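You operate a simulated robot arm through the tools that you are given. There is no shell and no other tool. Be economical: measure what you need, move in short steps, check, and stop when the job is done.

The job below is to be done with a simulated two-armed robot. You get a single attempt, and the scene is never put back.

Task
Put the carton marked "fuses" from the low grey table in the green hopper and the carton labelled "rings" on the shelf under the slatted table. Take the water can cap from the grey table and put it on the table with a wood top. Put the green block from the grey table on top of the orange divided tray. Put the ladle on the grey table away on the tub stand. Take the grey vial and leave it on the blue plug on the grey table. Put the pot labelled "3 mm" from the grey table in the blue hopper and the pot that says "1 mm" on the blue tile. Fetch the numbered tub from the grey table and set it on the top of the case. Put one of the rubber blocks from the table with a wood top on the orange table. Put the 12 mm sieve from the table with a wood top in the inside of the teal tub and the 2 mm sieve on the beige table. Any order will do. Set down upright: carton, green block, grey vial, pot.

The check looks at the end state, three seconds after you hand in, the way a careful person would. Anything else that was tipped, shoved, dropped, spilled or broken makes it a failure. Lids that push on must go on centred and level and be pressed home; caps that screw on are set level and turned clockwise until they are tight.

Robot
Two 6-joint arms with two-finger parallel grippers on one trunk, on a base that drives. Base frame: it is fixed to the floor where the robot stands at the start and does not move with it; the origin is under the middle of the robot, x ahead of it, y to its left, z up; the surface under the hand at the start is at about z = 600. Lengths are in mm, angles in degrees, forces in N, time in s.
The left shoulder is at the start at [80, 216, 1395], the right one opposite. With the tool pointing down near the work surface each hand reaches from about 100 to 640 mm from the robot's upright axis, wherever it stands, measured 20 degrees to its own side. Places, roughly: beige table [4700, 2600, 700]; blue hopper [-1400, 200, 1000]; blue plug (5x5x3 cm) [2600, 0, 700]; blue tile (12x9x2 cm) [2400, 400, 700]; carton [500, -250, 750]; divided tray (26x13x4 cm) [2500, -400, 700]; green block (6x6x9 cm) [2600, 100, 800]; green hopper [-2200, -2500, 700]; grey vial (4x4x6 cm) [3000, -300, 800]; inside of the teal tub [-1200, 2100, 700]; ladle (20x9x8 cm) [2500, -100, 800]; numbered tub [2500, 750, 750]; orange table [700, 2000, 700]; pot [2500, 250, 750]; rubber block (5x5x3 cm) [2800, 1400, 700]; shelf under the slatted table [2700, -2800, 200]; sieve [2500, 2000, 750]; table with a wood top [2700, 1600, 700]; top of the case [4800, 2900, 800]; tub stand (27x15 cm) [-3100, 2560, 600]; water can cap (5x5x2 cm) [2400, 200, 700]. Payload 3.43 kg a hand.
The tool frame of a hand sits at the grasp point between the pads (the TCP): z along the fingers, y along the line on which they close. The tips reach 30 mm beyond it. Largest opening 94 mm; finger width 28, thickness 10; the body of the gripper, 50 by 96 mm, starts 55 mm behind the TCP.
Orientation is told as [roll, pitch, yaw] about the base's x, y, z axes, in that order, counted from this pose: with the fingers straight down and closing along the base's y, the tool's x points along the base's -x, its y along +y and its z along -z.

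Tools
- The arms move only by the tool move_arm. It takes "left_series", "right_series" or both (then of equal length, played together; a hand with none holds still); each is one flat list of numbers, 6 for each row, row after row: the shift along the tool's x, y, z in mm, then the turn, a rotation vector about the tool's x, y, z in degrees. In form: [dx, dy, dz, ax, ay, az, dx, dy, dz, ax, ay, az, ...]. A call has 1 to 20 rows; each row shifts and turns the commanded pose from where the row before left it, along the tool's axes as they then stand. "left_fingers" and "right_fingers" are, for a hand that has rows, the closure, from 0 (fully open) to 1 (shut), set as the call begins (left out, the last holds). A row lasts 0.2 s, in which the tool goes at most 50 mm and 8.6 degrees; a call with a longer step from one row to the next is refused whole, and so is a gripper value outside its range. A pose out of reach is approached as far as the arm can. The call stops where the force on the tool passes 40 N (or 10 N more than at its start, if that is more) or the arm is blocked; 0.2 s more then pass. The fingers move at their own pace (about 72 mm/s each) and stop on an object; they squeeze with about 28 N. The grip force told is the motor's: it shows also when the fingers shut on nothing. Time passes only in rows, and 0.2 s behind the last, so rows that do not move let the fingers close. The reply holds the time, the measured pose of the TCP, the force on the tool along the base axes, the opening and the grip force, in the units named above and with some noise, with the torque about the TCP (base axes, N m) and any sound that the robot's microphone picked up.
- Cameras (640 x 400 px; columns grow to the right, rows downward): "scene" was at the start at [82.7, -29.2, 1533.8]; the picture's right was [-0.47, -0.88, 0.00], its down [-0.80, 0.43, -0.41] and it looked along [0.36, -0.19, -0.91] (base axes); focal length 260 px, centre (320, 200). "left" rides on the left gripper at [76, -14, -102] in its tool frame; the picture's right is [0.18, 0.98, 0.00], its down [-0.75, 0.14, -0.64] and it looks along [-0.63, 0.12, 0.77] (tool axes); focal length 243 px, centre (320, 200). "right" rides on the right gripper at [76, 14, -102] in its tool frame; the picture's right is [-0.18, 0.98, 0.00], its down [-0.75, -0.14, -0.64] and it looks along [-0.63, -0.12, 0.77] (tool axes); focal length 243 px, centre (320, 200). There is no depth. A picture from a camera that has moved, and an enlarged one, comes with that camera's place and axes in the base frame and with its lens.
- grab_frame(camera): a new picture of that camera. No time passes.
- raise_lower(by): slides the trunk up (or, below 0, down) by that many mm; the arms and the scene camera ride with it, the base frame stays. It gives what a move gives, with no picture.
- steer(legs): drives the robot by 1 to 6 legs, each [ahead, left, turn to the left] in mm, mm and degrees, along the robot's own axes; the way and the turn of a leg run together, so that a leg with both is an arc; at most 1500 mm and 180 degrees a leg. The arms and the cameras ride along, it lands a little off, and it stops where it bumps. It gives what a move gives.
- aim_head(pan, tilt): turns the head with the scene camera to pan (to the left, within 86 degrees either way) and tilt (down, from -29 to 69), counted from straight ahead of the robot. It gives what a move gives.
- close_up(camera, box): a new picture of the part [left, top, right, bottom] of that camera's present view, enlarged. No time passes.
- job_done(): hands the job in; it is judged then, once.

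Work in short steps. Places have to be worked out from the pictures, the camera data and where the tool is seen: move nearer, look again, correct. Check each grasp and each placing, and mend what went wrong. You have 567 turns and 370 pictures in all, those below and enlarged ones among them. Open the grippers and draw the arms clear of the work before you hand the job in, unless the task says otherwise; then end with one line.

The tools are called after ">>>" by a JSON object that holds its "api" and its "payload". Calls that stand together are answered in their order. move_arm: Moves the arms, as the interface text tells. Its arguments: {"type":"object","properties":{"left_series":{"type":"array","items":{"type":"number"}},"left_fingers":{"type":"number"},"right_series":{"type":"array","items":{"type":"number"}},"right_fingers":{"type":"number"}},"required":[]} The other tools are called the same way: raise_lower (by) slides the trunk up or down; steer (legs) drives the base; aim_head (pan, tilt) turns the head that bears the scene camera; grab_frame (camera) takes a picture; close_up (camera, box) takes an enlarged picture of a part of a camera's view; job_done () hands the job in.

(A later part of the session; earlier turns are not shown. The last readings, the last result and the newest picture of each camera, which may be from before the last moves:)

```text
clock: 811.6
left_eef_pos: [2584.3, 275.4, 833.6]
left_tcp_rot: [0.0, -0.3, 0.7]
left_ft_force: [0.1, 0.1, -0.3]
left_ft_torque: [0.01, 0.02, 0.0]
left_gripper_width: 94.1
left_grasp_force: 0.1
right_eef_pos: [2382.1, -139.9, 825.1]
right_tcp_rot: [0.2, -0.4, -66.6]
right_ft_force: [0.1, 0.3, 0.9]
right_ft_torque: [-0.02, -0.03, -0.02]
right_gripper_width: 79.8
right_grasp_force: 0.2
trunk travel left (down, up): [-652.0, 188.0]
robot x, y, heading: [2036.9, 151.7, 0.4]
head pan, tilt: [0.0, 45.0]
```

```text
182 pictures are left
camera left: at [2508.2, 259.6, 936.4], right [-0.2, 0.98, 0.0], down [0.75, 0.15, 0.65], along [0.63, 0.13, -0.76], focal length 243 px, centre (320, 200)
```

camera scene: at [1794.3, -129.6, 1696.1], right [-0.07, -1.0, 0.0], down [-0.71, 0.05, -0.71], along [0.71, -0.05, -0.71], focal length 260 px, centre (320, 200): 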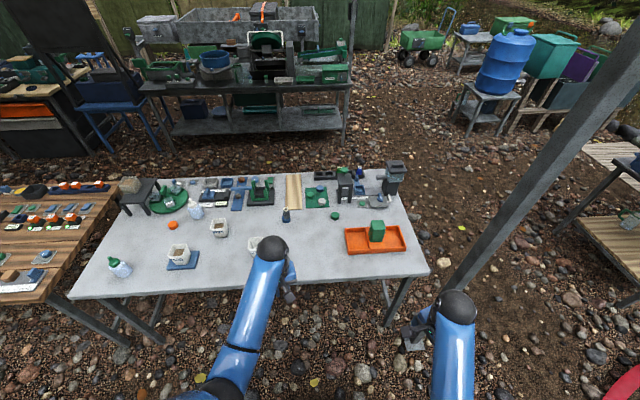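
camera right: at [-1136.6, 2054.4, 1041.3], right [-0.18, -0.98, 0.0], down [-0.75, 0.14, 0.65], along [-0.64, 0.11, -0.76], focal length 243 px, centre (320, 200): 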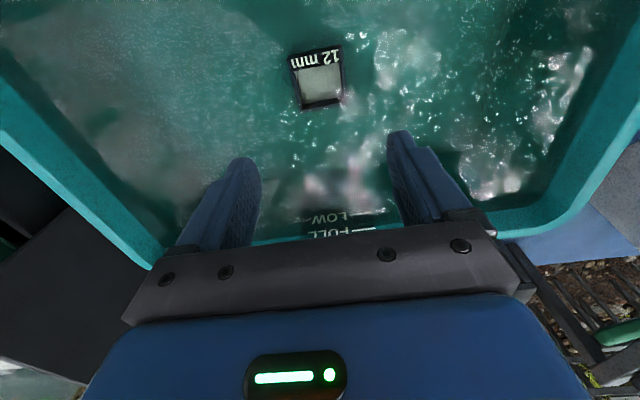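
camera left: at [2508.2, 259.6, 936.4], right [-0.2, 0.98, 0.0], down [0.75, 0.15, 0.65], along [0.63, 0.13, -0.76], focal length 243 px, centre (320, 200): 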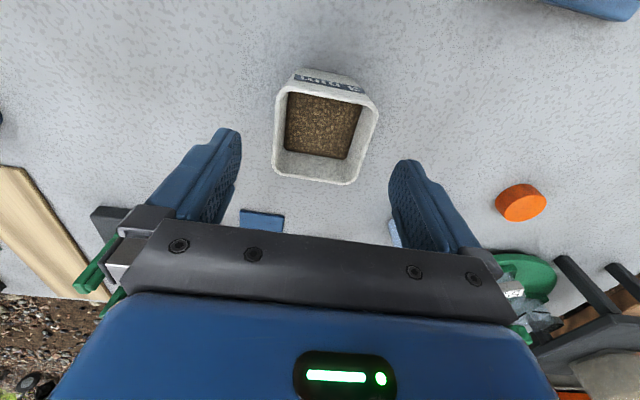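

Centred. Descend to 754, close, lift.

>>> {"api": "move_arm", "payload": {"left_series": [0, 1, 30, 0, 0, 0, 0, 0, 30, 0, 0, 0, 0, 0, 18, 0, 0, 0]}}

>>> {"api": "move_arm", "payload": {"left_series": [0, 0, 0, 0, 0, 0, 0, 0, 0, 0, 0, 0, 0, 0, 0, 0, 0, 0], "left_fingers": 1}}

>>> {"api": "move_arm", "payload": {"left_series": [0, 0, -20, 0, 0, 0, 0, 0, -40, 0, 0, 0, 0, 0, -30, 0, 0, 0]}}

>>> {"api": "grab_frame", "payload": {"camera": "left"}}

```text
clock: 812.5
left_eef_pos: [2584.0, 275.7, 755.7]
left_tcp_rot: [0.0, -0.5, 0.7]
left_ft_force: [0.0, -0.5, 0.4]
left_ft_torque: [-0.02, -0.01, 0.02]
left_gripper_width: 94.4
left_grasp_force: 0.0
right_eef_pos: [2382.0, -138.1, 824.0]
right_tcp_rot: [0.2, -0.4, -66.5]
right_ft_force: [-0.3, -0.1, -0.2]
right_ft_torque: [0.0, 0.01, 0.0]
right_gripper_width: 79.9
right_grasp_force: 0.1
trunk travel left (down, up): [-652.0, 188.0]
robot x, y, heading: [2032.5, 150.6, 0.1]
head pan, tilt: [0.0, 45.0]
```

```text
clock: 813.2
left_eef_pos: [2584.9, 276.5, 755.2]
left_tcp_rot: [0.0, -0.3, 0.7]
left_ft_force: [0.3, 0.7, -0.2]
left_ft_torque: [0.04, -0.05, 0.02]
left_gripper_width: 66.2
left_grasp_force: 27.9
right_eef_pos: [2381.7, -138.5, 824.5]
right_tcp_rot: [0.2, -0.4, -66.6]
right_ft_force: [-0.3, 0.2, 0.7]
right_ft_torque: [-0.01, 0.0, -0.02]
right_gripper_width: 79.8
right_grasp_force: 0.1
trunk travel left (down, up): [-652.0, 188.0]
robot x, y, heading: [2036.6, 147.3, 0.1]
head pan, tilt: [0.0, 45.0]
```

```text
clock: 814.0
left_eef_pos: [2584.4, 277.8, 846.5]
left_tcp_rot: [0.0, -0.3, 0.7]
left_ft_force: [-0.8, 0.6, -1.8]
left_ft_torque: [-0.03, -0.05, 0.02]
left_gripper_width: 66.3
left_grasp_force: 28.1
right_eef_pos: [2381.9, -137.5, 825.1]
right_tcp_rot: [0.2, -0.5, -66.6]
right_ft_force: [-0.9, 0.0, -1.0]
right_ft_torque: [-0.01, -0.01, -0.01]
right_gripper_width: 80.0
right_grasp_force: 0.0
trunk travel left (down, up): [-652.0, 188.0]
robot x, y, heading: [2034.8, 145.7, 0.4]
head pan, tilt: [0.0, 45.0]
```

```text
181 pictures are left
camera left: at [2508.2, 261.0, 947.9], right [-0.2, 0.98, 0.0], down [0.75, 0.15, 0.65], along [0.63, 0.13, -0.76], focal length 243 px, centre (320, 200)
```

left: 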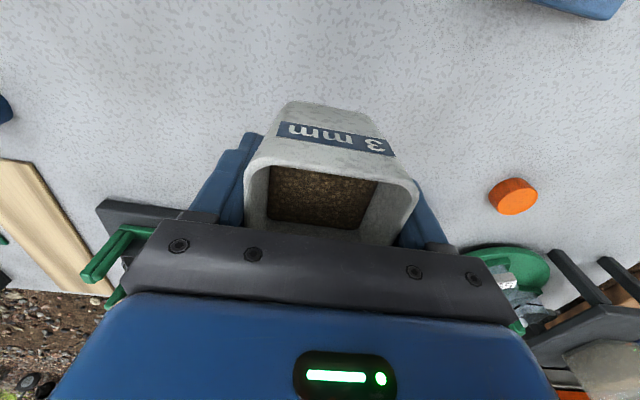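

Pot held. Raise, back off and take the route south–west–north to the blue hopper.

>>> {"api": "raise_lower", "payload": {"by": 110}}

>>> {"api": "steer", "payload": {"legs": [[-640, 0, 0], [0, -1470, 0], [0, 0, -90], [0, 0, -90], [1000, 0, 0], [760, 0, 0]]}}

>>> {"api": "steer", "payload": {"legs": [[0, 0, -90], [1000, 0, 0], [700, 0, 0], [0, 0, 90]]}}

>>> {"api": "aim_head", "payload": {"pan": 0, "tilt": 40}}

>>> {"api": "grab_frame", "payload": {"camera": "scene"}}

```text
clock: 815.5
left_eef_pos: [2584.6, 276.1, 955.2]
left_tcp_rot: [0.0, -0.4, 0.7]
left_ft_force: [0.0, -0.1, -2.0]
left_ft_torque: [0.01, 0.01, -0.02]
left_gripper_width: 66.5
left_grasp_force: 27.8
right_eef_pos: [2381.7, -139.1, 933.5]
right_tcp_rot: [0.2, -0.3, -66.7]
right_ft_force: [-0.7, -1.0, 0.2]
right_ft_torque: [-0.02, -0.01, 0.01]
right_gripper_width: 80.1
right_grasp_force: 0.2
trunk travel left (down, up): [-762.0, 78.0]
robot x, y, heading: [2036.5, 148.2, 0.2]
head pan, tilt: [0.0, 45.0]
```

```text
clock: 842.0
left_eef_pos: [-905.4, -1490.5, 956.6]
left_tcp_rot: [0.1, -0.3, -178.4]
left_ft_force: [-0.3, -0.7, -1.1]
left_ft_torque: [0.0, 0.02, -0.01]
left_gripper_width: 66.0
left_grasp_force: 28.3
right_eef_pos: [-708.8, -1072.4, 934.5]
right_tcp_rot: [0.3, -0.5, 114.2]
right_ft_force: [-0.1, 0.1, 0.2]
right_ft_torque: [0.03, 0.0, -0.01]
right_gripper_width: 80.0
right_grasp_force: 0.1
trunk travel left (down, up): [-762.0, 78.0]
robot x, y, heading: [-360.6, -1358.1, -178.6]
head pan, tilt: [0.0, 45.0]
```

```text
clock: 858.4
left_eef_pos: [-887.4, 227.1, 954.8]
left_tcp_rot: [0.0, -0.3, -179.6]
left_ft_force: [-0.6, 0.1, -2.0]
left_ft_torque: [0.03, 0.03, 0.02]
left_gripper_width: 66.0
left_grasp_force: 28.4
right_eef_pos: [-680.7, 641.0, 934.9]
right_tcp_rot: [0.3, -0.5, 113.0]
right_ft_force: [0.4, -0.6, -0.4]
right_ft_torque: [0.02, 0.01, -0.01]
right_gripper_width: 79.8
right_grasp_force: 0.0
trunk travel left (down, up): [-762.0, 78.0]
robot x, y, heading: [-337.9, 355.2, 179.9]
head pan, tilt: [0.0, 45.0]
```

```text
clock: 859.0
left_eef_pos: [-884.8, 227.5, 954.4]
left_tcp_rot: [0.0, -0.3, -179.5]
left_ft_force: [-0.1, -0.3, -2.5]
left_ft_torque: [-0.02, 0.0, 0.0]
left_gripper_width: 66.2
left_grasp_force: 28.3
right_eef_pos: [-680.3, 642.2, 935.1]
right_tcp_rot: [0.2, -0.4, 113.1]
right_ft_force: [1.0, -0.9, 0.5]
right_ft_torque: [0.0, -0.02, -0.01]
right_gripper_width: 80.1
right_grasp_force: 0.0
trunk travel left (down, up): [-762.0, 78.0]
robot x, y, heading: [-340.5, 351.5, 179.8]
head pan, tilt: [0.0, 40.0]
```

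```text
180 pictures are left
camera scene: at [-454.1, 350.7, 1703.3], right [0.0, 1.0, 0.0], down [0.64, 0.0, -0.77], along [-0.77, 0.0, -0.64], focal length 260 px, centre (320, 200)
```

scene: 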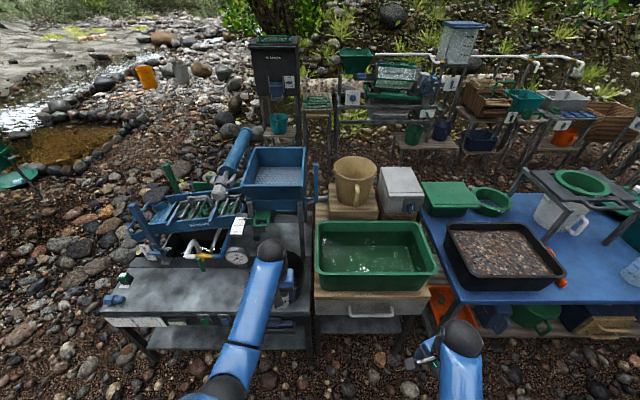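

>>> {"api": "close_up", "payload": {"camera": "scene", "box": [200, 120, 340, 280]}}

```text
2.50 times, centred on (270, 200) of scene
camera zoom: at [-454.1, 350.7, 1703.3], right [0.0, 1.0, 0.0], down [0.64, 0.0, -0.77], along [-0.77, 0.0, -0.64], focal length 651 px, centre (445, 200)
```

zoom: 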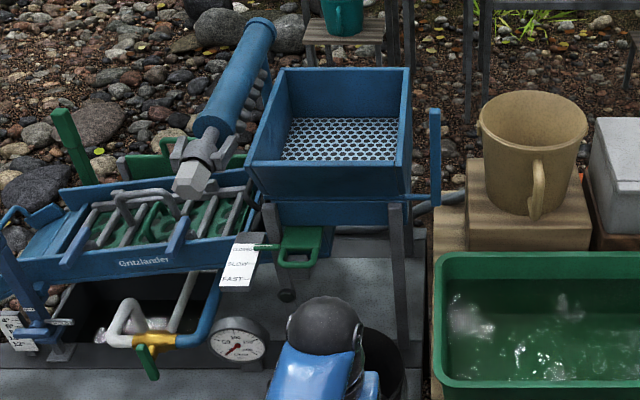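

I need the hopper's true height; look with the left camera.

>>> {"api": "grab_frame", "payload": {"camera": "left"}}

>>> {"api": "aim_head", "payload": {"pan": 0, "tilt": 20}}

>>> {"api": "raise_lower", "payload": {"by": -300}}

>>> {"api": "close_up", "payload": {"camera": "scene", "box": [200, 120, 400, 300]}}

```text
178 pictures are left
camera left: at [-809.2, 241.4, 1057.6], right [0.19, -0.98, 0.0], down [-0.75, -0.15, 0.65], along [-0.63, -0.12, -0.76], focal length 243 px, centre (320, 200)
```

left: 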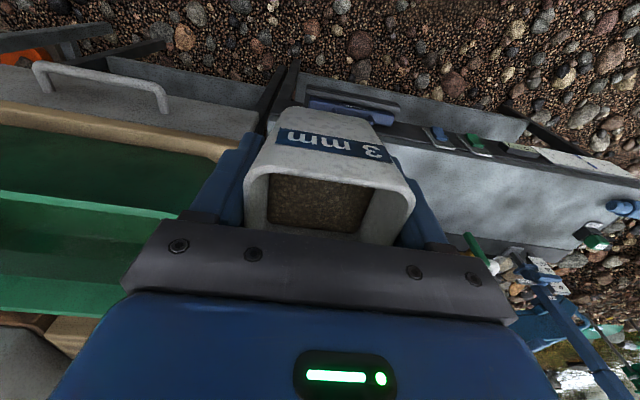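

```text
clock: 859.9
left_eef_pos: [-886.8, 226.9, 954.8]
left_tcp_rot: [-0.1, -0.4, -179.6]
left_ft_force: [-0.1, 0.8, -2.2]
left_ft_torque: [0.06, 0.01, -0.02]
left_gripper_width: 66.1
left_grasp_force: 27.6
right_eef_pos: [-681.1, 641.9, 934.9]
right_tcp_rot: [0.2, -0.5, 113.1]
right_ft_force: [-0.8, 0.4, -0.2]
right_ft_torque: [0.02, -0.01, -0.03]
right_gripper_width: 80.0
right_grasp_force: 0.1
trunk travel left (down, up): [-762.0, 78.0]
robot x, y, heading: [-336.9, 349.3, 180.2]
head pan, tilt: [0.0, 20.0]
```

```text
clock: 862.9
left_eef_pos: [-886.5, 226.5, 655.0]
left_tcp_rot: [0.0, -0.3, -179.7]
left_ft_force: [0.2, 0.0, -2.3]
left_ft_torque: [0.02, -0.01, -0.03]
left_gripper_width: 66.3
left_grasp_force: 28.2
right_eef_pos: [-680.7, 642.7, 634.2]
right_tcp_rot: [0.2, -0.5, 113.1]
right_ft_force: [0.7, -0.1, 0.3]
right_ft_torque: [0.0, -0.02, -0.02]
right_gripper_width: 79.9
right_grasp_force: 0.0
trunk travel left (down, up): [-462.0, 378.0]
robot x, y, heading: [-338.9, 352.7, 179.9]
head pan, tilt: [0.0, 20.0]
```

```text
2.22 times, centred on (300, 210) of scene
camera zoom: at [-462.1, 350.6, 1434.7], right [0.0, 1.0, 0.0], down [0.34, 0.0, -0.94], along [-0.94, 0.0, -0.34], focal length 578 px, centre (364, 178)
```

zoom: 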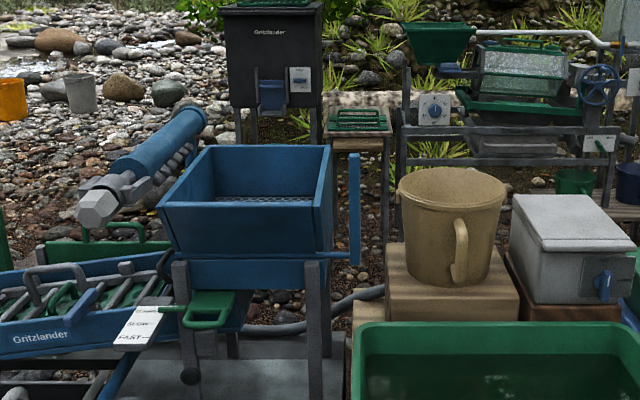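

Hopper: rim z≈1100 (x −1272…−1553, y 41…287), floor z≈1000. A vertical hand can't lift the pot over the rim, so I'll regrasp with a 45° tilted hand after setting the pot on the free grey area of the machine's table. Drive there.

>>> {"api": "raise_lower", "payload": {"by": 220}}

>>> {"api": "steer", "payload": {"legs": [[0, 370, 0], [210, 0, 0]]}}

>>> {"api": "aim_head", "payload": {"pan": 10, "tilt": 50}}

>>> {"api": "grab_frame", "payload": {"camera": "scene"}}

>>> {"api": "grab_frame", "payload": {"camera": "left"}}

```text
clock: 865.2
left_eef_pos: [-886.5, 227.7, 875.0]
left_tcp_rot: [0.0, -0.3, -179.5]
left_ft_force: [-0.7, 0.2, -2.2]
left_ft_torque: [-0.01, 0.02, 0.0]
left_gripper_width: 66.1
left_grasp_force: 28.3
right_eef_pos: [-680.1, 641.2, 854.2]
right_tcp_rot: [0.1, -0.4, 113.0]
right_ft_force: [-0.1, 1.1, -0.4]
right_ft_torque: [-0.02, 0.01, -0.02]
right_gripper_width: 79.9
right_grasp_force: 0.0
trunk travel left (down, up): [-682.0, 158.0]
robot x, y, heading: [-341.6, 348.9, 179.7]
head pan, tilt: [0.0, 20.0]
```

```text
clock: 868.8
left_eef_pos: [-1094.2, -140.7, 876.2]
left_tcp_rot: [0.1, -0.4, -179.7]
left_ft_force: [0.5, 0.0, -1.4]
left_ft_torque: [0.0, 0.03, -0.02]
left_gripper_width: 66.4
left_grasp_force: 27.9
right_eef_pos: [-888.1, 273.3, 856.3]
right_tcp_rot: [0.3, -0.5, 113.0]
right_ft_force: [0.1, -0.3, -0.1]
right_ft_torque: [0.0, 0.01, 0.01]
right_gripper_width: 80.0
right_grasp_force: 0.0
trunk travel left (down, up): [-682.0, 158.0]
robot x, y, heading: [-543.9, -17.9, 179.7]
head pan, tilt: [0.0, 20.0]
```

```text
clock: 869.7
left_eef_pos: [-1096.6, -142.3, 874.0]
left_tcp_rot: [0.0, -0.2, -179.7]
left_ft_force: [-0.4, -0.2, -3.2]
left_ft_torque: [-0.02, 0.02, 0.02]
left_gripper_width: 66.1
left_grasp_force: 28.0
right_eef_pos: [-889.4, 272.7, 853.3]
right_tcp_rot: [0.2, -0.3, 113.1]
right_ft_force: [0.4, 0.7, -0.5]
right_ft_torque: [-0.02, -0.01, 0.01]
right_gripper_width: 79.8
right_grasp_force: 0.1
trunk travel left (down, up): [-682.0, 158.0]
robot x, y, heading: [-547.6, -20.5, 179.6]
head pan, tilt: [10.0, 50.0]
```

```text
176 pictures are left
camera scene: at [-655.3, -32.2, 1609.1], right [-0.17, 0.99, 0.0], down [0.75, 0.13, -0.64], along [-0.63, -0.11, -0.77], focal length 260 px, centre (320, 200)
```

scene: 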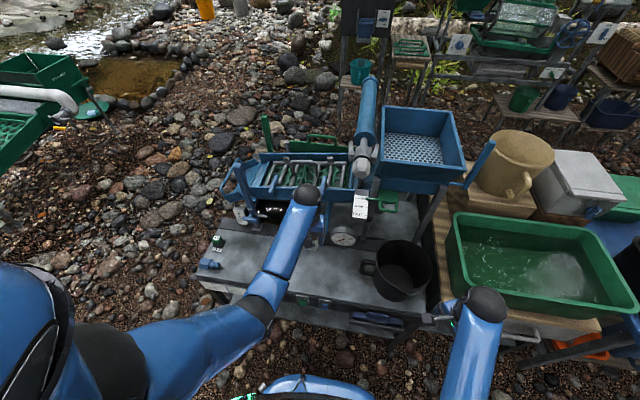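

```text
175 pictures are left
camera left: at [-1019.4, -127.4, 977.4], right [0.19, -0.98, 0.0], down [-0.75, -0.15, 0.65], along [-0.63, -0.12, -0.76], focal length 243 px, centre (320, 200)
```

left: 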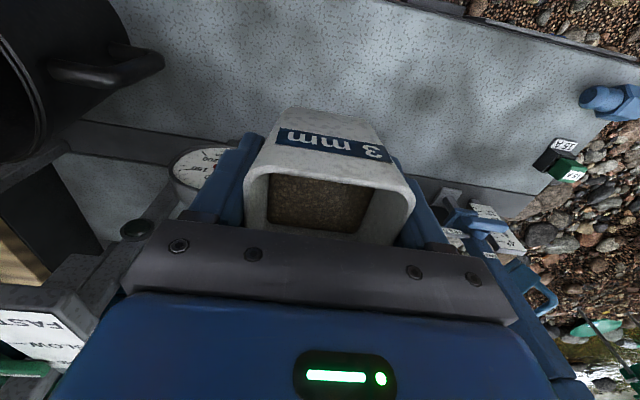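

Free grey surface below. Its height is unclear (≈500–600); lower the trunk and look again.

>>> {"api": "raise_lower", "payload": {"by": -150}}

>>> {"api": "grab_frame", "payload": {"camera": "left"}}

```text
clock: 871.5
left_eef_pos: [-1095.7, -141.9, 725.1]
left_tcp_rot: [0.0, -0.4, -179.7]
left_ft_force: [-0.4, -0.8, -3.1]
left_ft_torque: [0.01, 0.0, 0.0]
left_gripper_width: 66.1
left_grasp_force: 28.0
right_eef_pos: [-888.7, 273.0, 704.8]
right_tcp_rot: [0.2, -0.5, 113.0]
right_ft_force: [0.4, -0.4, -0.4]
right_ft_torque: [0.0, -0.01, -0.01]
right_gripper_width: 80.2
right_grasp_force: 0.2
trunk travel left (down, up): [-532.0, 308.0]
robot x, y, heading: [-546.1, -22.8, 179.8]
head pan, tilt: [10.0, 50.0]
```

```text
174 pictures are left
camera left: at [-1018.9, -127.3, 827.7], right [0.19, -0.98, 0.0], down [-0.75, -0.15, 0.65], along [-0.63, -0.12, -0.76], focal length 243 px, centre (320, 200)
```

left: 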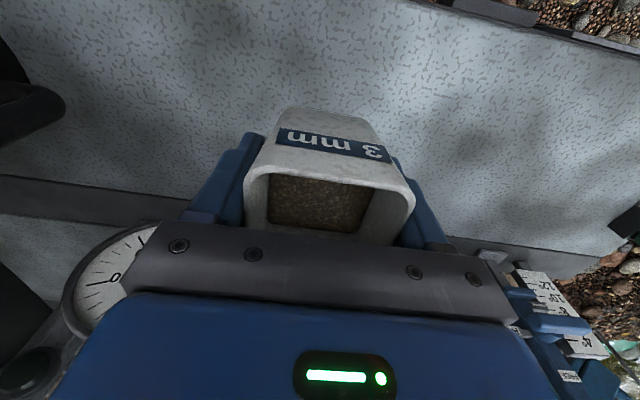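

Surface ≈575. Lower trunk 70 and then guarded small steps.

>>> {"api": "raise_lower", "payload": {"by": -70}}

>>> {"api": "move_arm", "payload": {"left_series": [0, 0, 5, 0, 0, 0, 0, 0, 5, 0, 0, 0, 0, 0, 4, 0, 0, 0, 0, 0, 4, 0, 0, 0, 0, 0, 4, 0, 0, 0, 0, 0, 4, 0, 0, 0, 0, 0, 4, 0, 0, 0, 0, 0, 4, 0, 0, 0, 0, 0, 4, 0, 0, 0, 0, 0, 4, 0, 0, 0, 0, 0, 4, 0, 0, 0, 0, 0, 4, 0, 0, 0]}}

```text
clock: 872.6
left_eef_pos: [-1095.7, -141.7, 654.7]
left_tcp_rot: [-0.1, -0.4, -179.7]
left_ft_force: [0.2, 1.1, -2.0]
left_ft_torque: [0.0, 0.0, -0.01]
left_gripper_width: 66.2
left_grasp_force: 27.6
right_eef_pos: [-889.1, 273.0, 635.4]
right_tcp_rot: [0.1, -0.3, 113.0]
right_ft_force: [0.2, 0.2, 0.0]
right_ft_torque: [0.02, -0.01, -0.01]
right_gripper_width: 79.9
right_grasp_force: 0.0
trunk travel left (down, up): [-462.0, 378.0]
robot x, y, heading: [-547.6, -19.1, 180.0]
head pan, tilt: [10.0, 50.0]
```

```text
clock: 874.2
left_eef_pos: [-1097.4, -140.4, 628.3]
left_tcp_rot: [-0.1, -0.8, -179.6]
left_ft_force: [9.2, 1.2, 19.3]
left_ft_torque: [-0.59, -0.59, 0.32]
left_gripper_width: 66.4
left_grasp_force: 28.0
right_eef_pos: [-889.0, 273.7, 634.3]
right_tcp_rot: [0.3, -0.6, 112.9]
right_ft_force: [0.3, -0.1, -0.4]
right_ft_torque: [-0.02, -0.01, 0.01]
right_gripper_width: 79.8
right_grasp_force: 0.0
trunk travel left (down, up): [-462.0, 378.0]
robot x, y, heading: [-550.2, -20.6, 179.6]
head pan, tilt: [10.0, 50.0]
stopped in row 8 (left hand): the force on the tool passed its limit at 43 N (the readings are from after the stop); the commanded pose is now the measured one
```

Set down on the table (surface ≈592). Open, lift, tilt the hand 45°.

>>> {"api": "move_arm", "payload": {"left_series": [0, 0, -2, 0, 0, 0, 0, 0, 0, 0, 0, 0, 0, 0, 0, 0, 0, 0], "left_fingers": 0}}

>>> {"api": "move_arm", "payload": {"left_series": [0, 0, -20, 0, 0, 0, 0, 0, -45, 0, 0, 0, 0, 0, -45, 0, 0, 0, 0, 0, 0, 0, -7.5, 0, 0, 0, 0, 0, -7.5, 0, 0, 0, 0, 0, -7.5, 0, 0, 0, 0, 0, -7.5, 0, 0, 0, 0, 0, -7.5, 0, 0, 0, 0, 0, -7.5, 0]}}

>>> {"api": "grab_frame", "payload": {"camera": "left"}}

```text
clock: 875.0
left_eef_pos: [-1098.6, -141.8, 630.6]
left_tcp_rot: [0.1, -0.9, -179.6]
left_ft_force: [-0.8, 2.0, 10.2]
left_ft_torque: [-0.41, -0.12, -0.02]
left_gripper_width: 93.2
left_grasp_force: 0.1
right_eef_pos: [-889.2, 272.1, 634.2]
right_tcp_rot: [0.3, -0.3, 113.0]
right_ft_force: [0.6, -0.1, 1.1]
right_ft_torque: [-0.01, -0.03, -0.01]
right_gripper_width: 79.9
right_grasp_force: 0.0
trunk travel left (down, up): [-462.0, 378.0]
robot x, y, heading: [-546.4, -16.5, 180.0]
head pan, tilt: [10.0, 50.0]
```

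```text
clock: 877.0
left_eef_pos: [-1109.2, -138.7, 718.0]
left_tcp_rot: [-0.1, -46.0, -179.6]
left_ft_force: [-0.4, -0.2, 0.5]
left_ft_torque: [-0.03, -0.02, -0.01]
left_gripper_width: 94.1
left_grasp_force: 0.0
left hand out of reach, approached as far as the arm can: row 3
right_eef_pos: [-890.5, 272.7, 635.3]
right_tcp_rot: [0.1, -0.5, 113.1]
right_ft_force: [0.1, -0.1, 0.6]
right_ft_torque: [0.03, 0.01, -0.01]
right_gripper_width: 79.8
right_grasp_force: 0.1
trunk travel left (down, up): [-462.0, 378.0]
robot x, y, heading: [-549.8, -16.6, 180.2]
head pan, tilt: [10.0, 50.0]
```

```text
173 pictures are left
camera left: at [-982.4, -124.9, 735.6], right [0.13, -0.98, -0.13], down [-0.06, -0.14, 0.99], along [-0.99, -0.12, -0.08], focal length 243 px, centre (320, 200)
```

left: 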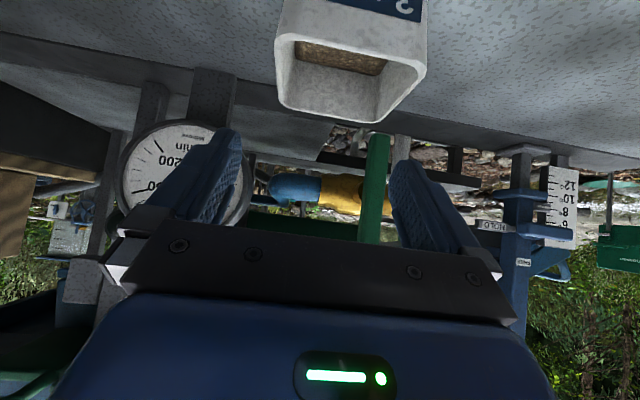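

Shift back and in line, then approach along the 45° axis.

>>> {"api": "move_arm", "payload": {"left_series": [33, 2, -33, 0, 0, 0, 34, 2, -34, 0, 0, 0, 0, 0, 0, 0, 0, 0]}}

>>> {"api": "grab_frame", "payload": {"camera": "left"}}

```text
clock: 877.9
left_eef_pos: [-1015.4, -142.8, 715.5]
left_tcp_rot: [0.0, -45.6, -179.5]
left_ft_force: [-0.2, 0.5, 0.1]
left_ft_torque: [0.01, 0.02, 0.03]
left_gripper_width: 93.9
left_grasp_force: 0.0
right_eef_pos: [-889.2, 273.1, 635.1]
right_tcp_rot: [0.1, -0.4, 113.0]
right_ft_force: [-0.3, -0.1, 0.1]
right_ft_torque: [-0.01, -0.01, 0.01]
right_gripper_width: 80.0
right_grasp_force: 0.0
trunk travel left (down, up): [-462.0, 378.0]
robot x, y, heading: [-548.3, -15.4, 179.8]
head pan, tilt: [10.0, 50.0]
```

```text
172 pictures are left
camera left: at [-888.7, -128.5, 733.5], right [0.13, -0.98, -0.13], down [-0.07, -0.14, 0.99], along [-0.99, -0.12, -0.09], focal length 243 px, centre (320, 200)
```

left: 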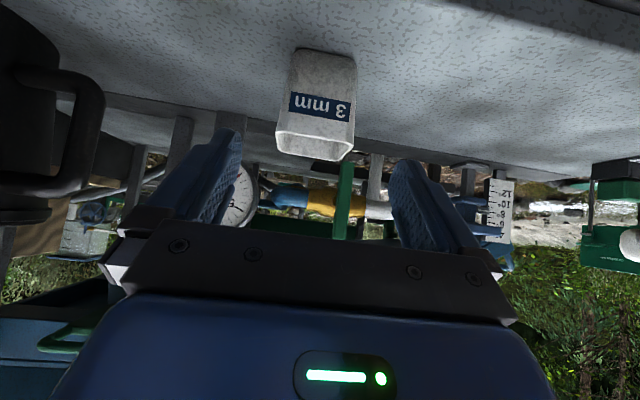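

Aligned. Approach and grip.

>>> {"api": "move_arm", "payload": {"left_series": [-2, 0, 38, 0, 0, 0, -2, 0, 38, 0, 0, 0, 0, 0, 28, 0, 0, 0, 0, 0, 10, 0, 0, 0]}}

>>> {"api": "grab_frame", "payload": {"camera": "left"}}

```text
clock: 878.9
left_eef_pos: [-1099.6, -142.2, 639.5]
left_tcp_rot: [-0.2, -45.5, -179.6]
left_ft_force: [-0.6, -0.7, -0.2]
left_ft_torque: [-0.02, 0.0, 0.02]
left_gripper_width: 93.9
left_grasp_force: 0.1
right_eef_pos: [-888.8, 272.5, 635.0]
right_tcp_rot: [0.0, -0.5, 112.8]
right_ft_force: [0.4, 0.1, -0.1]
right_ft_torque: [0.0, -0.03, -0.03]
right_gripper_width: 79.9
right_grasp_force: 0.0
trunk travel left (down, up): [-462.0, 378.0]
robot x, y, heading: [-547.0, -17.1, 179.8]
head pan, tilt: [10.0, 50.0]
```

```text
171 pictures are left
camera left: at [-973.3, -128.9, 657.2], right [0.13, -0.98, -0.13], down [-0.07, -0.14, 0.99], along [-0.99, -0.12, -0.09], focal length 243 px, centre (320, 200)
```

left: 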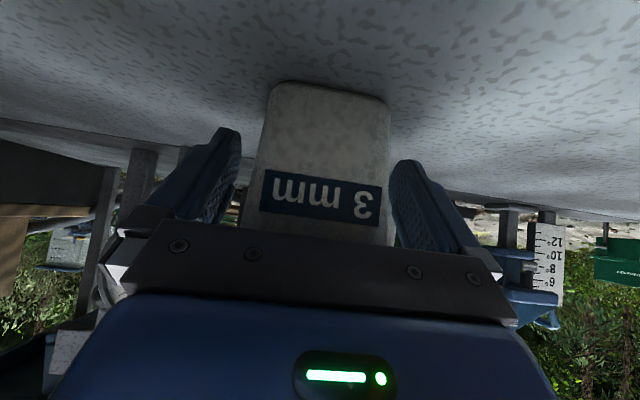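

Straddling; lower 5 mm and close.

>>> {"api": "move_arm", "payload": {"left_series": [3.5, 0, 3.5, 0, 0, 0]}}

>>> {"api": "move_arm", "payload": {"left_series": [0, 0, 0, 0, 0, 0, 0, 0, 0, 0, 0, 0, 0, 0, 0, 0, 0, 0], "left_fingers": 1}}

>>> {"api": "raise_lower", "payload": {"by": 60}}

>>> {"api": "grab_frame", "payload": {"camera": "left"}}

```text
clock: 879.2
left_eef_pos: [-1099.7, -142.6, 635.4]
left_tcp_rot: [-0.1, -45.7, -179.6]
left_ft_force: [0.0, -0.2, -0.3]
left_ft_torque: [0.01, 0.01, -0.02]
left_gripper_width: 94.0
left_grasp_force: 0.1
right_eef_pos: [-890.3, 272.1, 633.9]
right_tcp_rot: [0.1, -0.4, 113.1]
right_ft_force: [0.7, 0.0, -0.5]
right_ft_torque: [0.0, 0.0, 0.03]
right_gripper_width: 79.5
right_grasp_force: 0.1
trunk travel left (down, up): [-462.0, 378.0]
robot x, y, heading: [-548.7, -18.4, 179.8]
head pan, tilt: [10.0, 50.0]
```

```text
clock: 880.0
left_eef_pos: [-1099.3, -143.9, 635.1]
left_tcp_rot: [-0.1, -45.8, -179.7]
left_ft_force: [-0.1, 0.7, 0.9]
left_ft_torque: [0.04, 0.06, 0.01]
left_gripper_width: 65.8
left_grasp_force: 27.5
right_eef_pos: [-889.9, 273.0, 635.1]
right_tcp_rot: [0.1, -0.4, 112.9]
right_ft_force: [-0.2, -0.5, 0.0]
right_ft_torque: [-0.05, 0.0, -0.03]
right_gripper_width: 79.9
right_grasp_force: 0.2
trunk travel left (down, up): [-462.0, 378.0]
robot x, y, heading: [-547.3, -18.8, 179.7]
head pan, tilt: [10.0, 50.0]
```

```text
clock: 881.0
left_eef_pos: [-1101.0, -142.6, 695.3]
left_tcp_rot: [-0.1, -45.6, -179.6]
left_ft_force: [-0.2, -0.1, -2.3]
left_ft_torque: [-0.01, -0.02, -0.02]
left_gripper_width: 66.3
left_grasp_force: 28.2
right_eef_pos: [-890.4, 273.0, 693.8]
right_tcp_rot: [0.1, -0.4, 113.0]
right_ft_force: [-0.7, 0.2, 0.4]
right_ft_torque: [0.02, 0.01, 0.02]
right_gripper_width: 79.9
right_grasp_force: 0.0
trunk travel left (down, up): [-522.0, 318.0]
robot x, y, heading: [-546.1, -14.9, 179.8]
head pan, tilt: [10.0, 50.0]
```

```text
170 pictures are left
camera left: at [-973.3, -128.8, 712.7], right [0.13, -0.98, -0.13], down [-0.07, -0.14, 0.99], along [-0.99, -0.12, -0.09], focal length 243 px, centre (320, 200)
```

left: 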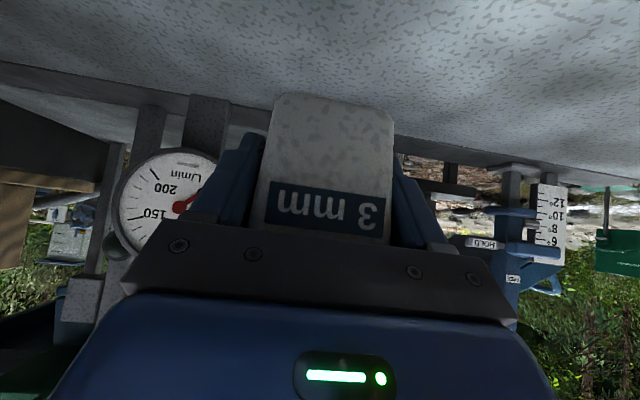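

Pot held upright. Back off, raise the trunk fully and lift the hand further.

>>> {"api": "steer", "payload": {"legs": [[-200, 0, 0]]}}

>>> {"api": "raise_lower", "payload": {"by": 315}}

>>> {"api": "move_arm", "payload": {"left_series": [-26, 0, -26, 0, 0, 0, -26, 0, -26, 0, 0, 0, -26, 0, -26, 0, 0, 0, -26, 0, -26, 0, 0, 0, -15, 0, -15, 0, 0, 0]}}

```text
clock: 882.6
left_eef_pos: [-903.1, -144.4, 694.7]
left_tcp_rot: [-0.2, -45.7, -179.4]
left_ft_force: [0.3, -0.6, -1.8]
left_ft_torque: [0.01, 0.03, 0.0]
left_gripper_width: 66.1
left_grasp_force: 28.3
right_eef_pos: [-693.0, 271.2, 695.1]
right_tcp_rot: [0.1, -0.4, 113.1]
right_ft_force: [-0.6, 0.0, -0.2]
right_ft_torque: [-0.02, -0.02, -0.02]
right_gripper_width: 79.8
right_grasp_force: 0.0
trunk travel left (down, up): [-522.0, 318.0]
robot x, y, heading: [-350.1, -17.9, 180.0]
head pan, tilt: [10.0, 50.0]
```

```text
clock: 885.8
left_eef_pos: [-902.4, -144.9, 1009.7]
left_tcp_rot: [-0.1, -45.6, -179.4]
left_ft_force: [0.0, 0.8, -2.5]
left_ft_torque: [0.0, 0.06, -0.01]
left_gripper_width: 65.9
left_grasp_force: 28.2
right_eef_pos: [-693.9, 272.0, 1009.4]
right_tcp_rot: [0.3, -0.4, 113.1]
right_ft_force: [-0.3, 0.3, 0.2]
right_ft_torque: [0.02, 0.0, 0.0]
right_gripper_width: 79.8
right_grasp_force: 0.0
trunk travel left (down, up): [-837.0, 3.0]
robot x, y, heading: [-351.5, -16.7, 180.2]
head pan, tilt: [10.0, 50.0]
```

```text
clock: 887.0
left_eef_pos: [-899.8, -147.0, 1179.4]
left_tcp_rot: [-0.1, -45.6, -179.5]
left_ft_force: [0.0, -0.9, -1.9]
left_ft_torque: [0.02, 0.02, 0.01]
left_gripper_width: 66.1
left_grasp_force: 27.7
right_eef_pos: [-693.7, 271.7, 1009.8]
right_tcp_rot: [0.2, -0.4, 113.2]
right_ft_force: [0.6, 0.6, 0.4]
right_ft_torque: [-0.01, -0.01, 0.04]
right_gripper_width: 79.8
right_grasp_force: 0.1
trunk travel left (down, up): [-837.0, 3.0]
robot x, y, heading: [-348.3, -16.3, 180.1]
head pan, tilt: [10.0, 50.0]
```

TCP at 1179, pot bottom ≈1136 — clears the rim. Align with the hopper and drive closer.

>>> {"api": "move_arm", "payload": {"left_series": [-14, 0, -14, 0, 0, 0]}}

>>> {"api": "steer", "payload": {"legs": [[0, -300, 0], [370, 0, 0]]}}

>>> {"api": "aim_head", "payload": {"pan": 10, "tilt": 45}}

>>> {"api": "grab_frame", "payload": {"camera": "scene"}}

>>> {"api": "grab_frame", "payload": {"camera": "left"}}

```text
clock: 887.4
left_eef_pos: [-898.7, -145.5, 1200.8]
left_tcp_rot: [-0.2, -45.5, -179.4]
left_ft_force: [-1.2, 0.1, -3.2]
left_ft_torque: [-0.04, 0.03, 0.0]
left_gripper_width: 65.7
left_grasp_force: 28.0
right_eef_pos: [-693.5, 271.6, 1008.5]
right_tcp_rot: [0.1, -0.4, 113.1]
right_ft_force: [0.3, -0.5, 0.0]
right_ft_torque: [0.03, 0.01, 0.0]
right_gripper_width: 79.9
right_grasp_force: 0.1
trunk travel left (down, up): [-837.0, 3.0]
robot x, y, heading: [-350.2, -18.6, 179.7]
head pan, tilt: [10.0, 50.0]
```

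```text
clock: 891.4
left_eef_pos: [-1255.0, 145.8, 1198.7]
left_tcp_rot: [-0.1, -45.4, -178.8]
left_ft_force: [-0.8, -0.6, -3.3]
left_ft_torque: [0.0, 0.0, 0.04]
left_gripper_width: 65.8
left_grasp_force: 27.9
right_eef_pos: [-1051.3, 565.1, 1009.3]
right_tcp_rot: [0.0, -0.4, 113.6]
right_ft_force: [0.0, -0.8, 0.1]
right_ft_torque: [-0.01, 0.01, 0.02]
right_gripper_width: 79.9
right_grasp_force: 0.1
trunk travel left (down, up): [-837.0, 3.0]
robot x, y, heading: [-708.1, 281.4, -179.8]
head pan, tilt: [10.0, 50.0]
stopped in leg 2: the robot was blocked; the commanded pose is now the measured one
```

```text
clock: 892.1
left_eef_pos: [-1253.3, 146.7, 1199.8]
left_tcp_rot: [-0.1, -45.7, -178.9]
left_ft_force: [0.0, -0.6, -3.5]
left_ft_torque: [0.0, 0.0, -0.03]
left_gripper_width: 66.0
left_grasp_force: 28.3
right_eef_pos: [-1051.2, 565.2, 1009.6]
right_tcp_rot: [0.1, -0.4, 113.6]
right_ft_force: [0.3, 1.0, -0.2]
right_ft_torque: [-0.03, -0.02, -0.01]
right_gripper_width: 79.7
right_grasp_force: 0.0
trunk travel left (down, up): [-837.0, 3.0]
robot x, y, heading: [-706.9, 278.8, -179.4]
head pan, tilt: [10.0, 45.0]
```

```text
169 pictures are left
camera scene: at [-816.5, 262.2, 1771.0], right [-0.18, 0.98, 0.0], down [0.7, 0.13, -0.71], along [-0.69, -0.13, -0.71], focal length 260 px, centre (320, 200)
```

scene: 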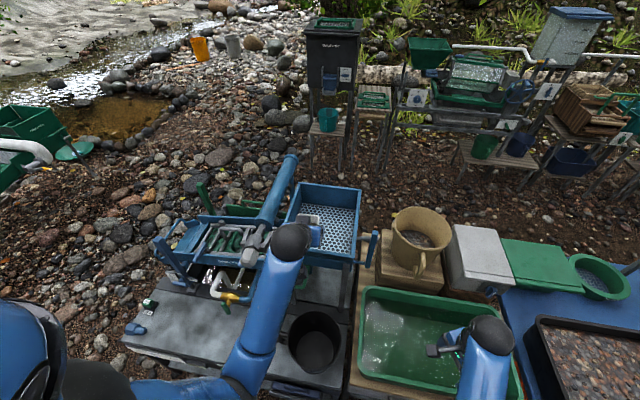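

```text
168 pictures are left
camera left: at [-1126.8, 162.0, 1217.3], right [0.14, -0.98, -0.13], down [-0.07, -0.14, 0.99], along [-0.99, -0.13, -0.09], focal length 243 px, centre (320, 200)
```

left: 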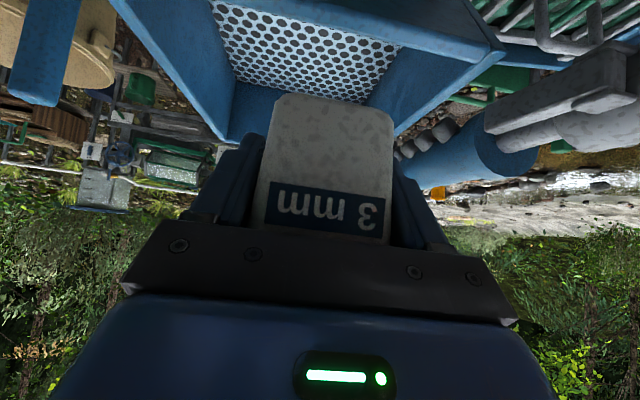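

Base is stopped by the table shelf, so extend the arm: move the pot to above [-1450,165].

>>> {"api": "move_arm", "payload": {"left_series": [-27.5, -3.6, 28.2, 0, 0, 0, -27.5, -3.6, 28.2, 0, 0, 0, -27.5, -3.6, 28.2, 0, 0, 0, -27.5, -3.6, 28.2, 0, 0, 0, -27.5, -3.6, 28.2, 0, 0, 0]}}

>>> {"api": "grab_frame", "payload": {"camera": "left"}}

>>> {"api": "close_up", "payload": {"camera": "scene", "box": [240, 140, 420, 300]}}

```text
clock: 893.3
left_eef_pos: [-1451.8, 160.3, 1199.7]
left_tcp_rot: [-0.1, -45.5, -179.1]
left_ft_force: [0.8, -0.2, -1.9]
left_ft_torque: [0.03, 0.02, -0.01]
left_gripper_width: 65.7
left_grasp_force: 28.3
right_eef_pos: [-1053.4, 565.5, 1009.8]
right_tcp_rot: [0.2, -0.4, 113.6]
right_ft_force: [0.5, -0.4, 0.1]
right_ft_torque: [0.0, -0.01, 0.04]
right_gripper_width: 79.7
right_grasp_force: 0.1
trunk travel left (down, up): [-837.0, 3.0]
robot x, y, heading: [-704.3, 279.7, -179.5]
head pan, tilt: [10.0, 45.0]
```

```text
167 pictures are left
camera left: at [-1324.6, 176.3, 1217.8], right [0.15, -0.98, -0.13], down [-0.07, -0.14, 0.99], along [-0.99, -0.13, -0.09], focal length 243 px, centre (320, 200)
```

left: 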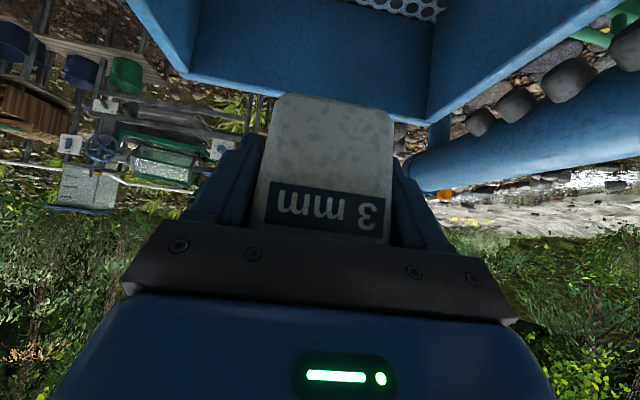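

```text
2.50 times, centred on (330, 220) of scene
camera zoom: at [-818.9, 262.8, 1770.8], right [-0.18, 0.98, 0.0], down [0.7, 0.13, -0.71], along [-0.69, -0.13, -0.71], focal length 651 px, centre (295, 150)
```

zoom: 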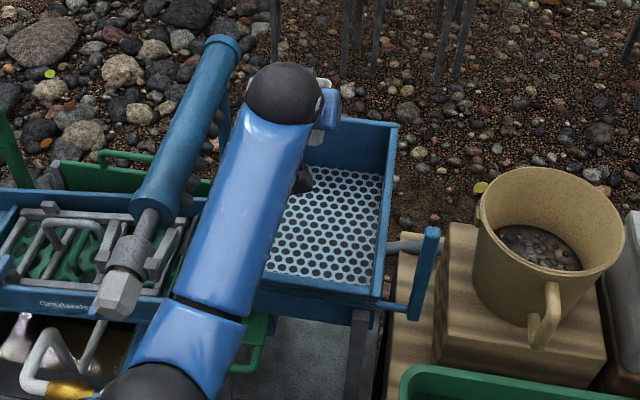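

Centred inside the hopper. Lower with guard.

>>> {"api": "move_arm", "payload": {"left_series": [28.6, 0, 27.9, 0, 0, 0, 28.6, 0, 27.9, 0, 0, 0, 25, 0, 24.4, 0, 0, 0]}}

>>> {"api": "grab_frame", "payload": {"camera": "left"}}

```text
clock: 894.1
left_eef_pos: [-1448.5, 161.9, 1083.6]
left_tcp_rot: [-0.1, -45.7, -178.9]
left_ft_force: [-0.8, 0.3, -2.3]
left_ft_torque: [0.0, 0.0, -0.01]
left_gripper_width: 65.7
left_grasp_force: 28.0
right_eef_pos: [-1052.3, 566.5, 1010.6]
right_tcp_rot: [0.1, -0.5, 113.6]
right_ft_force: [-0.9, -0.1, -0.2]
right_ft_torque: [0.03, -0.01, 0.01]
right_gripper_width: 79.8
right_grasp_force: 0.1
trunk travel left (down, up): [-837.0, 3.0]
robot x, y, heading: [-704.1, 278.7, -179.5]
head pan, tilt: [10.0, 45.0]
```

```text
165 pictures are left
camera left: at [-1323.8, 177.7, 1101.8], right [0.14, -0.98, -0.13], down [-0.07, -0.14, 0.99], along [-0.99, -0.13, -0.09], focal length 243 px, centre (320, 200)
```

left: 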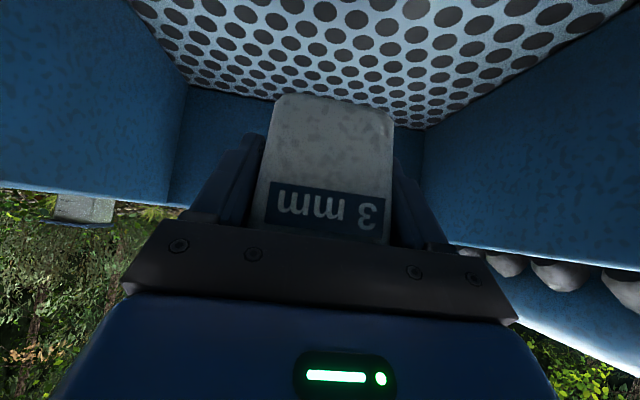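

Continue lowering in small steps.

>>> {"api": "move_arm", "payload": {"left_series": [7, 0, 7, 0, 0, 0, 7, 0, 7, 0, 0, 0, 3, 0, 3, 0, 0, 0, 2, 0, 2, 0, 0, 0, 2, 0, 2, 0, 0, 0, 2, 0, 2, 0, 0, 0, 2, 0, 2, 0, 0, 0, 2, 0, 2, 0, 0, 0, 2, 0, 2, 0, 0, 0, 2, 0, 2, 0, 0, 0, 2, 0, 2, 0, 0, 0]}}

>>> {"api": "grab_frame", "payload": {"camera": "left"}}

```text
clock: 896.5
left_eef_pos: [-1450.1, 162.0, 1036.9]
left_tcp_rot: [-0.1, -45.6, -178.8]
left_ft_force: [0.5, 0.1, -2.5]
left_ft_torque: [-0.02, 0.01, 0.04]
left_gripper_width: 66.0
left_grasp_force: 28.3
right_eef_pos: [-1050.4, 566.3, 1009.3]
right_tcp_rot: [0.2, -0.5, 113.6]
right_ft_force: [0.6, -0.4, -0.2]
right_ft_torque: [-0.01, -0.01, 0.02]
right_gripper_width: 80.0
right_grasp_force: 0.1
trunk travel left (down, up): [-837.0, 3.0]
robot x, y, heading: [-703.5, 280.0, -179.6]
head pan, tilt: [10.0, 45.0]
```

```text
164 pictures are left
camera left: at [-1324.4, 177.9, 1055.2], right [0.15, -0.98, -0.13], down [-0.07, -0.14, 0.99], along [-0.99, -0.13, -0.09], focal length 243 px, centre (320, 200)
```

left: 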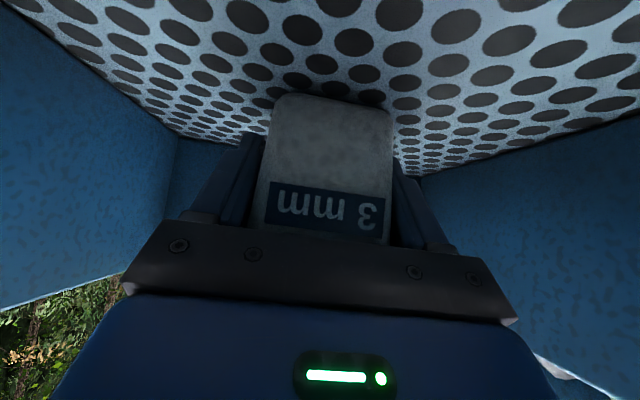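

Still free; continue until contact.

>>> {"api": "move_arm", "payload": {"left_series": [1.8, 0, 1.8, 0, 0, 0, 1.8, 0, 1.8, 0, 0, 0, 1.8, 0, 1.8, 0, 0, 0, 1.8, 0, 1.8, 0, 0, 0, 1.8, 0, 1.8, 0, 0, 0, 1.8, 0, 1.8, 0, 0, 0, 1.8, 0, 1.8, 0, 0, 0, 1.8, 0, 1.8, 0, 0, 0, 1.8, 0, 1.8, 0, 0, 0, 1.8, 0, 1.8, 0, 0, 0, 1.8, 0, 1.8, 0, 0, 0, 1.8, 0, 1.8, 0, 0, 0]}}

>>> {"api": "grab_frame", "payload": {"camera": "left"}}

```text
clock: 898.1
left_eef_pos: [-1455.6, 161.1, 1029.2]
left_tcp_rot: [-0.3, -46.7, -178.8]
left_ft_force: [5.3, 0.6, 15.0]
left_ft_torque: [-0.05, -0.68, -0.01]
left_gripper_width: 65.1
left_grasp_force: 28.0
right_eef_pos: [-1049.4, 565.3, 1009.5]
right_tcp_rot: [0.3, -0.4, 113.6]
right_ft_force: [0.6, -0.4, 0.1]
right_ft_torque: [-0.01, 0.02, -0.01]
right_gripper_width: 80.0
right_grasp_force: 0.0
trunk travel left (down, up): [-837.0, 3.0]
robot x, y, heading: [-702.8, 275.6, -179.7]
head pan, tilt: [10.0, 45.0]
stopped in row 8 (left hand): the force on the tool passed its limit at 41 N (the readings are from after the stop); the commanded pose is now the measured one
```

```text
163 pictures are left
camera left: at [-1328.3, 177.8, 1045.0], right [0.14, -0.98, -0.14], down [-0.05, -0.15, 0.99], along [-0.99, -0.13, -0.07], focal length 243 px, centre (320, 200)
```

left: 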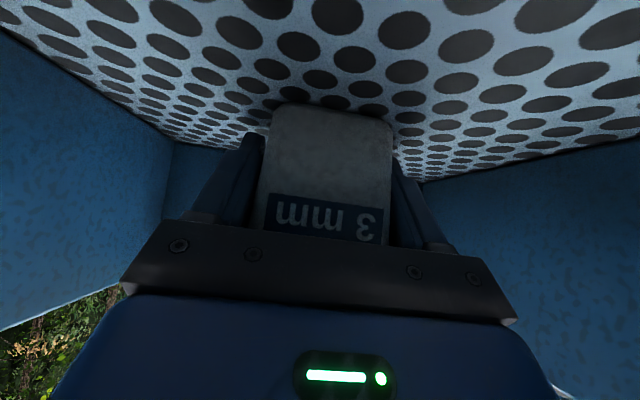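

Contact with the hopper floor. Release and retreat along the tool axis.

>>> {"api": "move_arm", "payload": {"left_series": [-1.5, 0, -1.5, 0, 0, 0, 0, 0, 0, 0, 0, 0]}}

>>> {"api": "move_arm", "payload": {"left_series": [0, 0, 0, 0, 0, 0, 0, 0, 0, 0, 0, 0], "left_fingers": 0.1}}

>>> {"api": "grab_frame", "payload": {"camera": "left"}}

```text
clock: 898.7
left_eef_pos: [-1455.4, 162.7, 1029.7]
left_tcp_rot: [-0.2, -46.4, -178.8]
left_ft_force: [-3.3, -0.4, 7.2]
left_ft_torque: [-0.04, 0.27, -0.04]
left_gripper_width: 65.1
left_grasp_force: 28.3
right_eef_pos: [-1050.9, 566.1, 1009.9]
right_tcp_rot: [0.2, -0.6, 113.7]
right_ft_force: [0.5, 0.4, -0.6]
right_ft_torque: [0.0, 0.0, 0.03]
right_gripper_width: 80.0
right_grasp_force: 0.0
trunk travel left (down, up): [-837.0, 3.0]
robot x, y, heading: [-704.3, 277.8, -179.8]
head pan, tilt: [10.0, 45.0]
```

```text
clock: 899.3
left_eef_pos: [-1452.9, 160.5, 1030.2]
left_tcp_rot: [-0.3, -46.2, -178.9]
left_ft_force: [0.8, 3.2, 7.3]
left_ft_torque: [-0.21, 0.1, -0.01]
left_gripper_width: 82.7
left_grasp_force: 0.2
right_eef_pos: [-1049.8, 565.9, 1009.5]
right_tcp_rot: [0.3, -0.4, 113.6]
right_ft_force: [-0.6, -0.5, 0.0]
right_ft_torque: [0.01, 0.0, -0.01]
right_gripper_width: 80.0
right_grasp_force: 0.1
trunk travel left (down, up): [-837.0, 3.0]
robot x, y, heading: [-704.0, 278.2, -179.8]
head pan, tilt: [10.0, 45.0]
```

```text
162 pictures are left
camera left: at [-1326.5, 177.7, 1045.2], right [0.14, -0.98, -0.14], down [-0.05, -0.15, 0.99], along [-0.99, -0.14, -0.07], focal length 243 px, centre (320, 200)
```

left: 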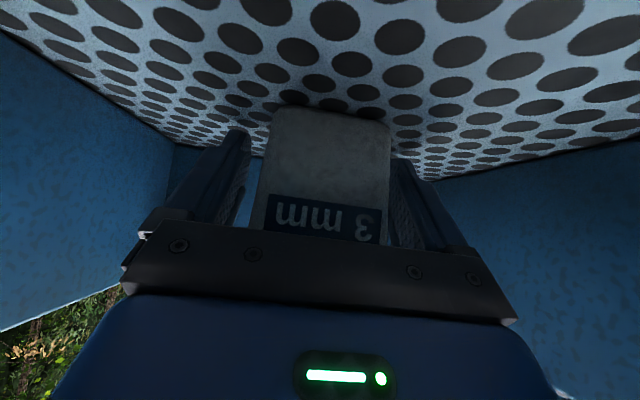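

Go straight up out of the hopper.

>>> {"api": "move_arm", "payload": {"left_series": [-7, 0, -7, 0, 0, 0, -14, 0, -14, 0, 0, 0, -25, 0, -25, 0, 0, 0, -28, 0, -28, 0, 0, 0, -28, 0, -28, 0, 0, 0, -18, 0, -18, 0, 0, 0]}}

>>> {"api": "grab_frame", "payload": {"camera": "left"}}

>>> {"api": "grab_frame", "payload": {"camera": "scene"}}

```text
clock: 900.7
left_eef_pos: [-1452.2, 160.3, 1197.9]
left_tcp_rot: [-0.3, -46.3, -178.7]
left_ft_force: [0.1, -0.7, 0.1]
left_ft_torque: [0.0, -0.02, -0.02]
left_gripper_width: 84.9
left_grasp_force: 0.2
right_eef_pos: [-1050.2, 565.4, 1010.3]
right_tcp_rot: [0.2, -0.5, 113.6]
right_ft_force: [0.8, -0.6, -1.0]
right_ft_torque: [0.04, 0.0, -0.05]
right_gripper_width: 79.7
right_grasp_force: 0.0
trunk travel left (down, up): [-837.0, 3.0]
robot x, y, heading: [-707.5, 281.4, -179.5]
head pan, tilt: [10.0, 45.0]
```

```text
161 pictures are left
camera left: at [-1325.5, 176.1, 1215.1], right [0.14, -0.98, -0.14], down [-0.05, -0.15, 0.99], along [-0.99, -0.13, -0.07], focal length 243 px, centre (320, 200)
```

left: 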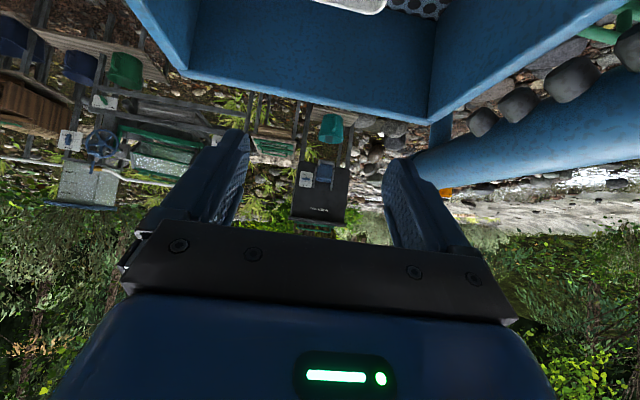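

```text
160 pictures are left
camera scene: at [-815.6, 262.6, 1771.1], right [-0.18, 0.98, 0.0], down [0.7, 0.13, -0.71], along [-0.7, -0.13, -0.71], focal length 260 px, centre (320, 200)
```

scene: 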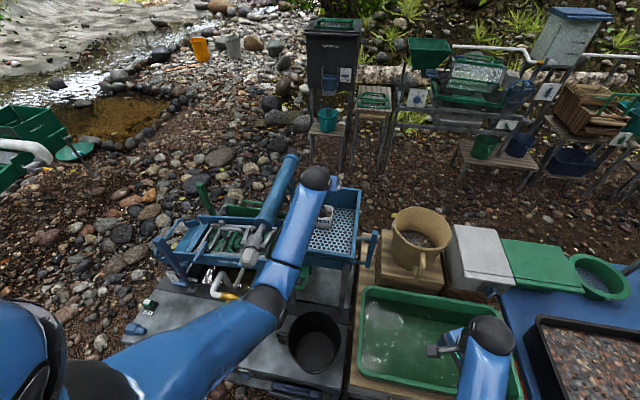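

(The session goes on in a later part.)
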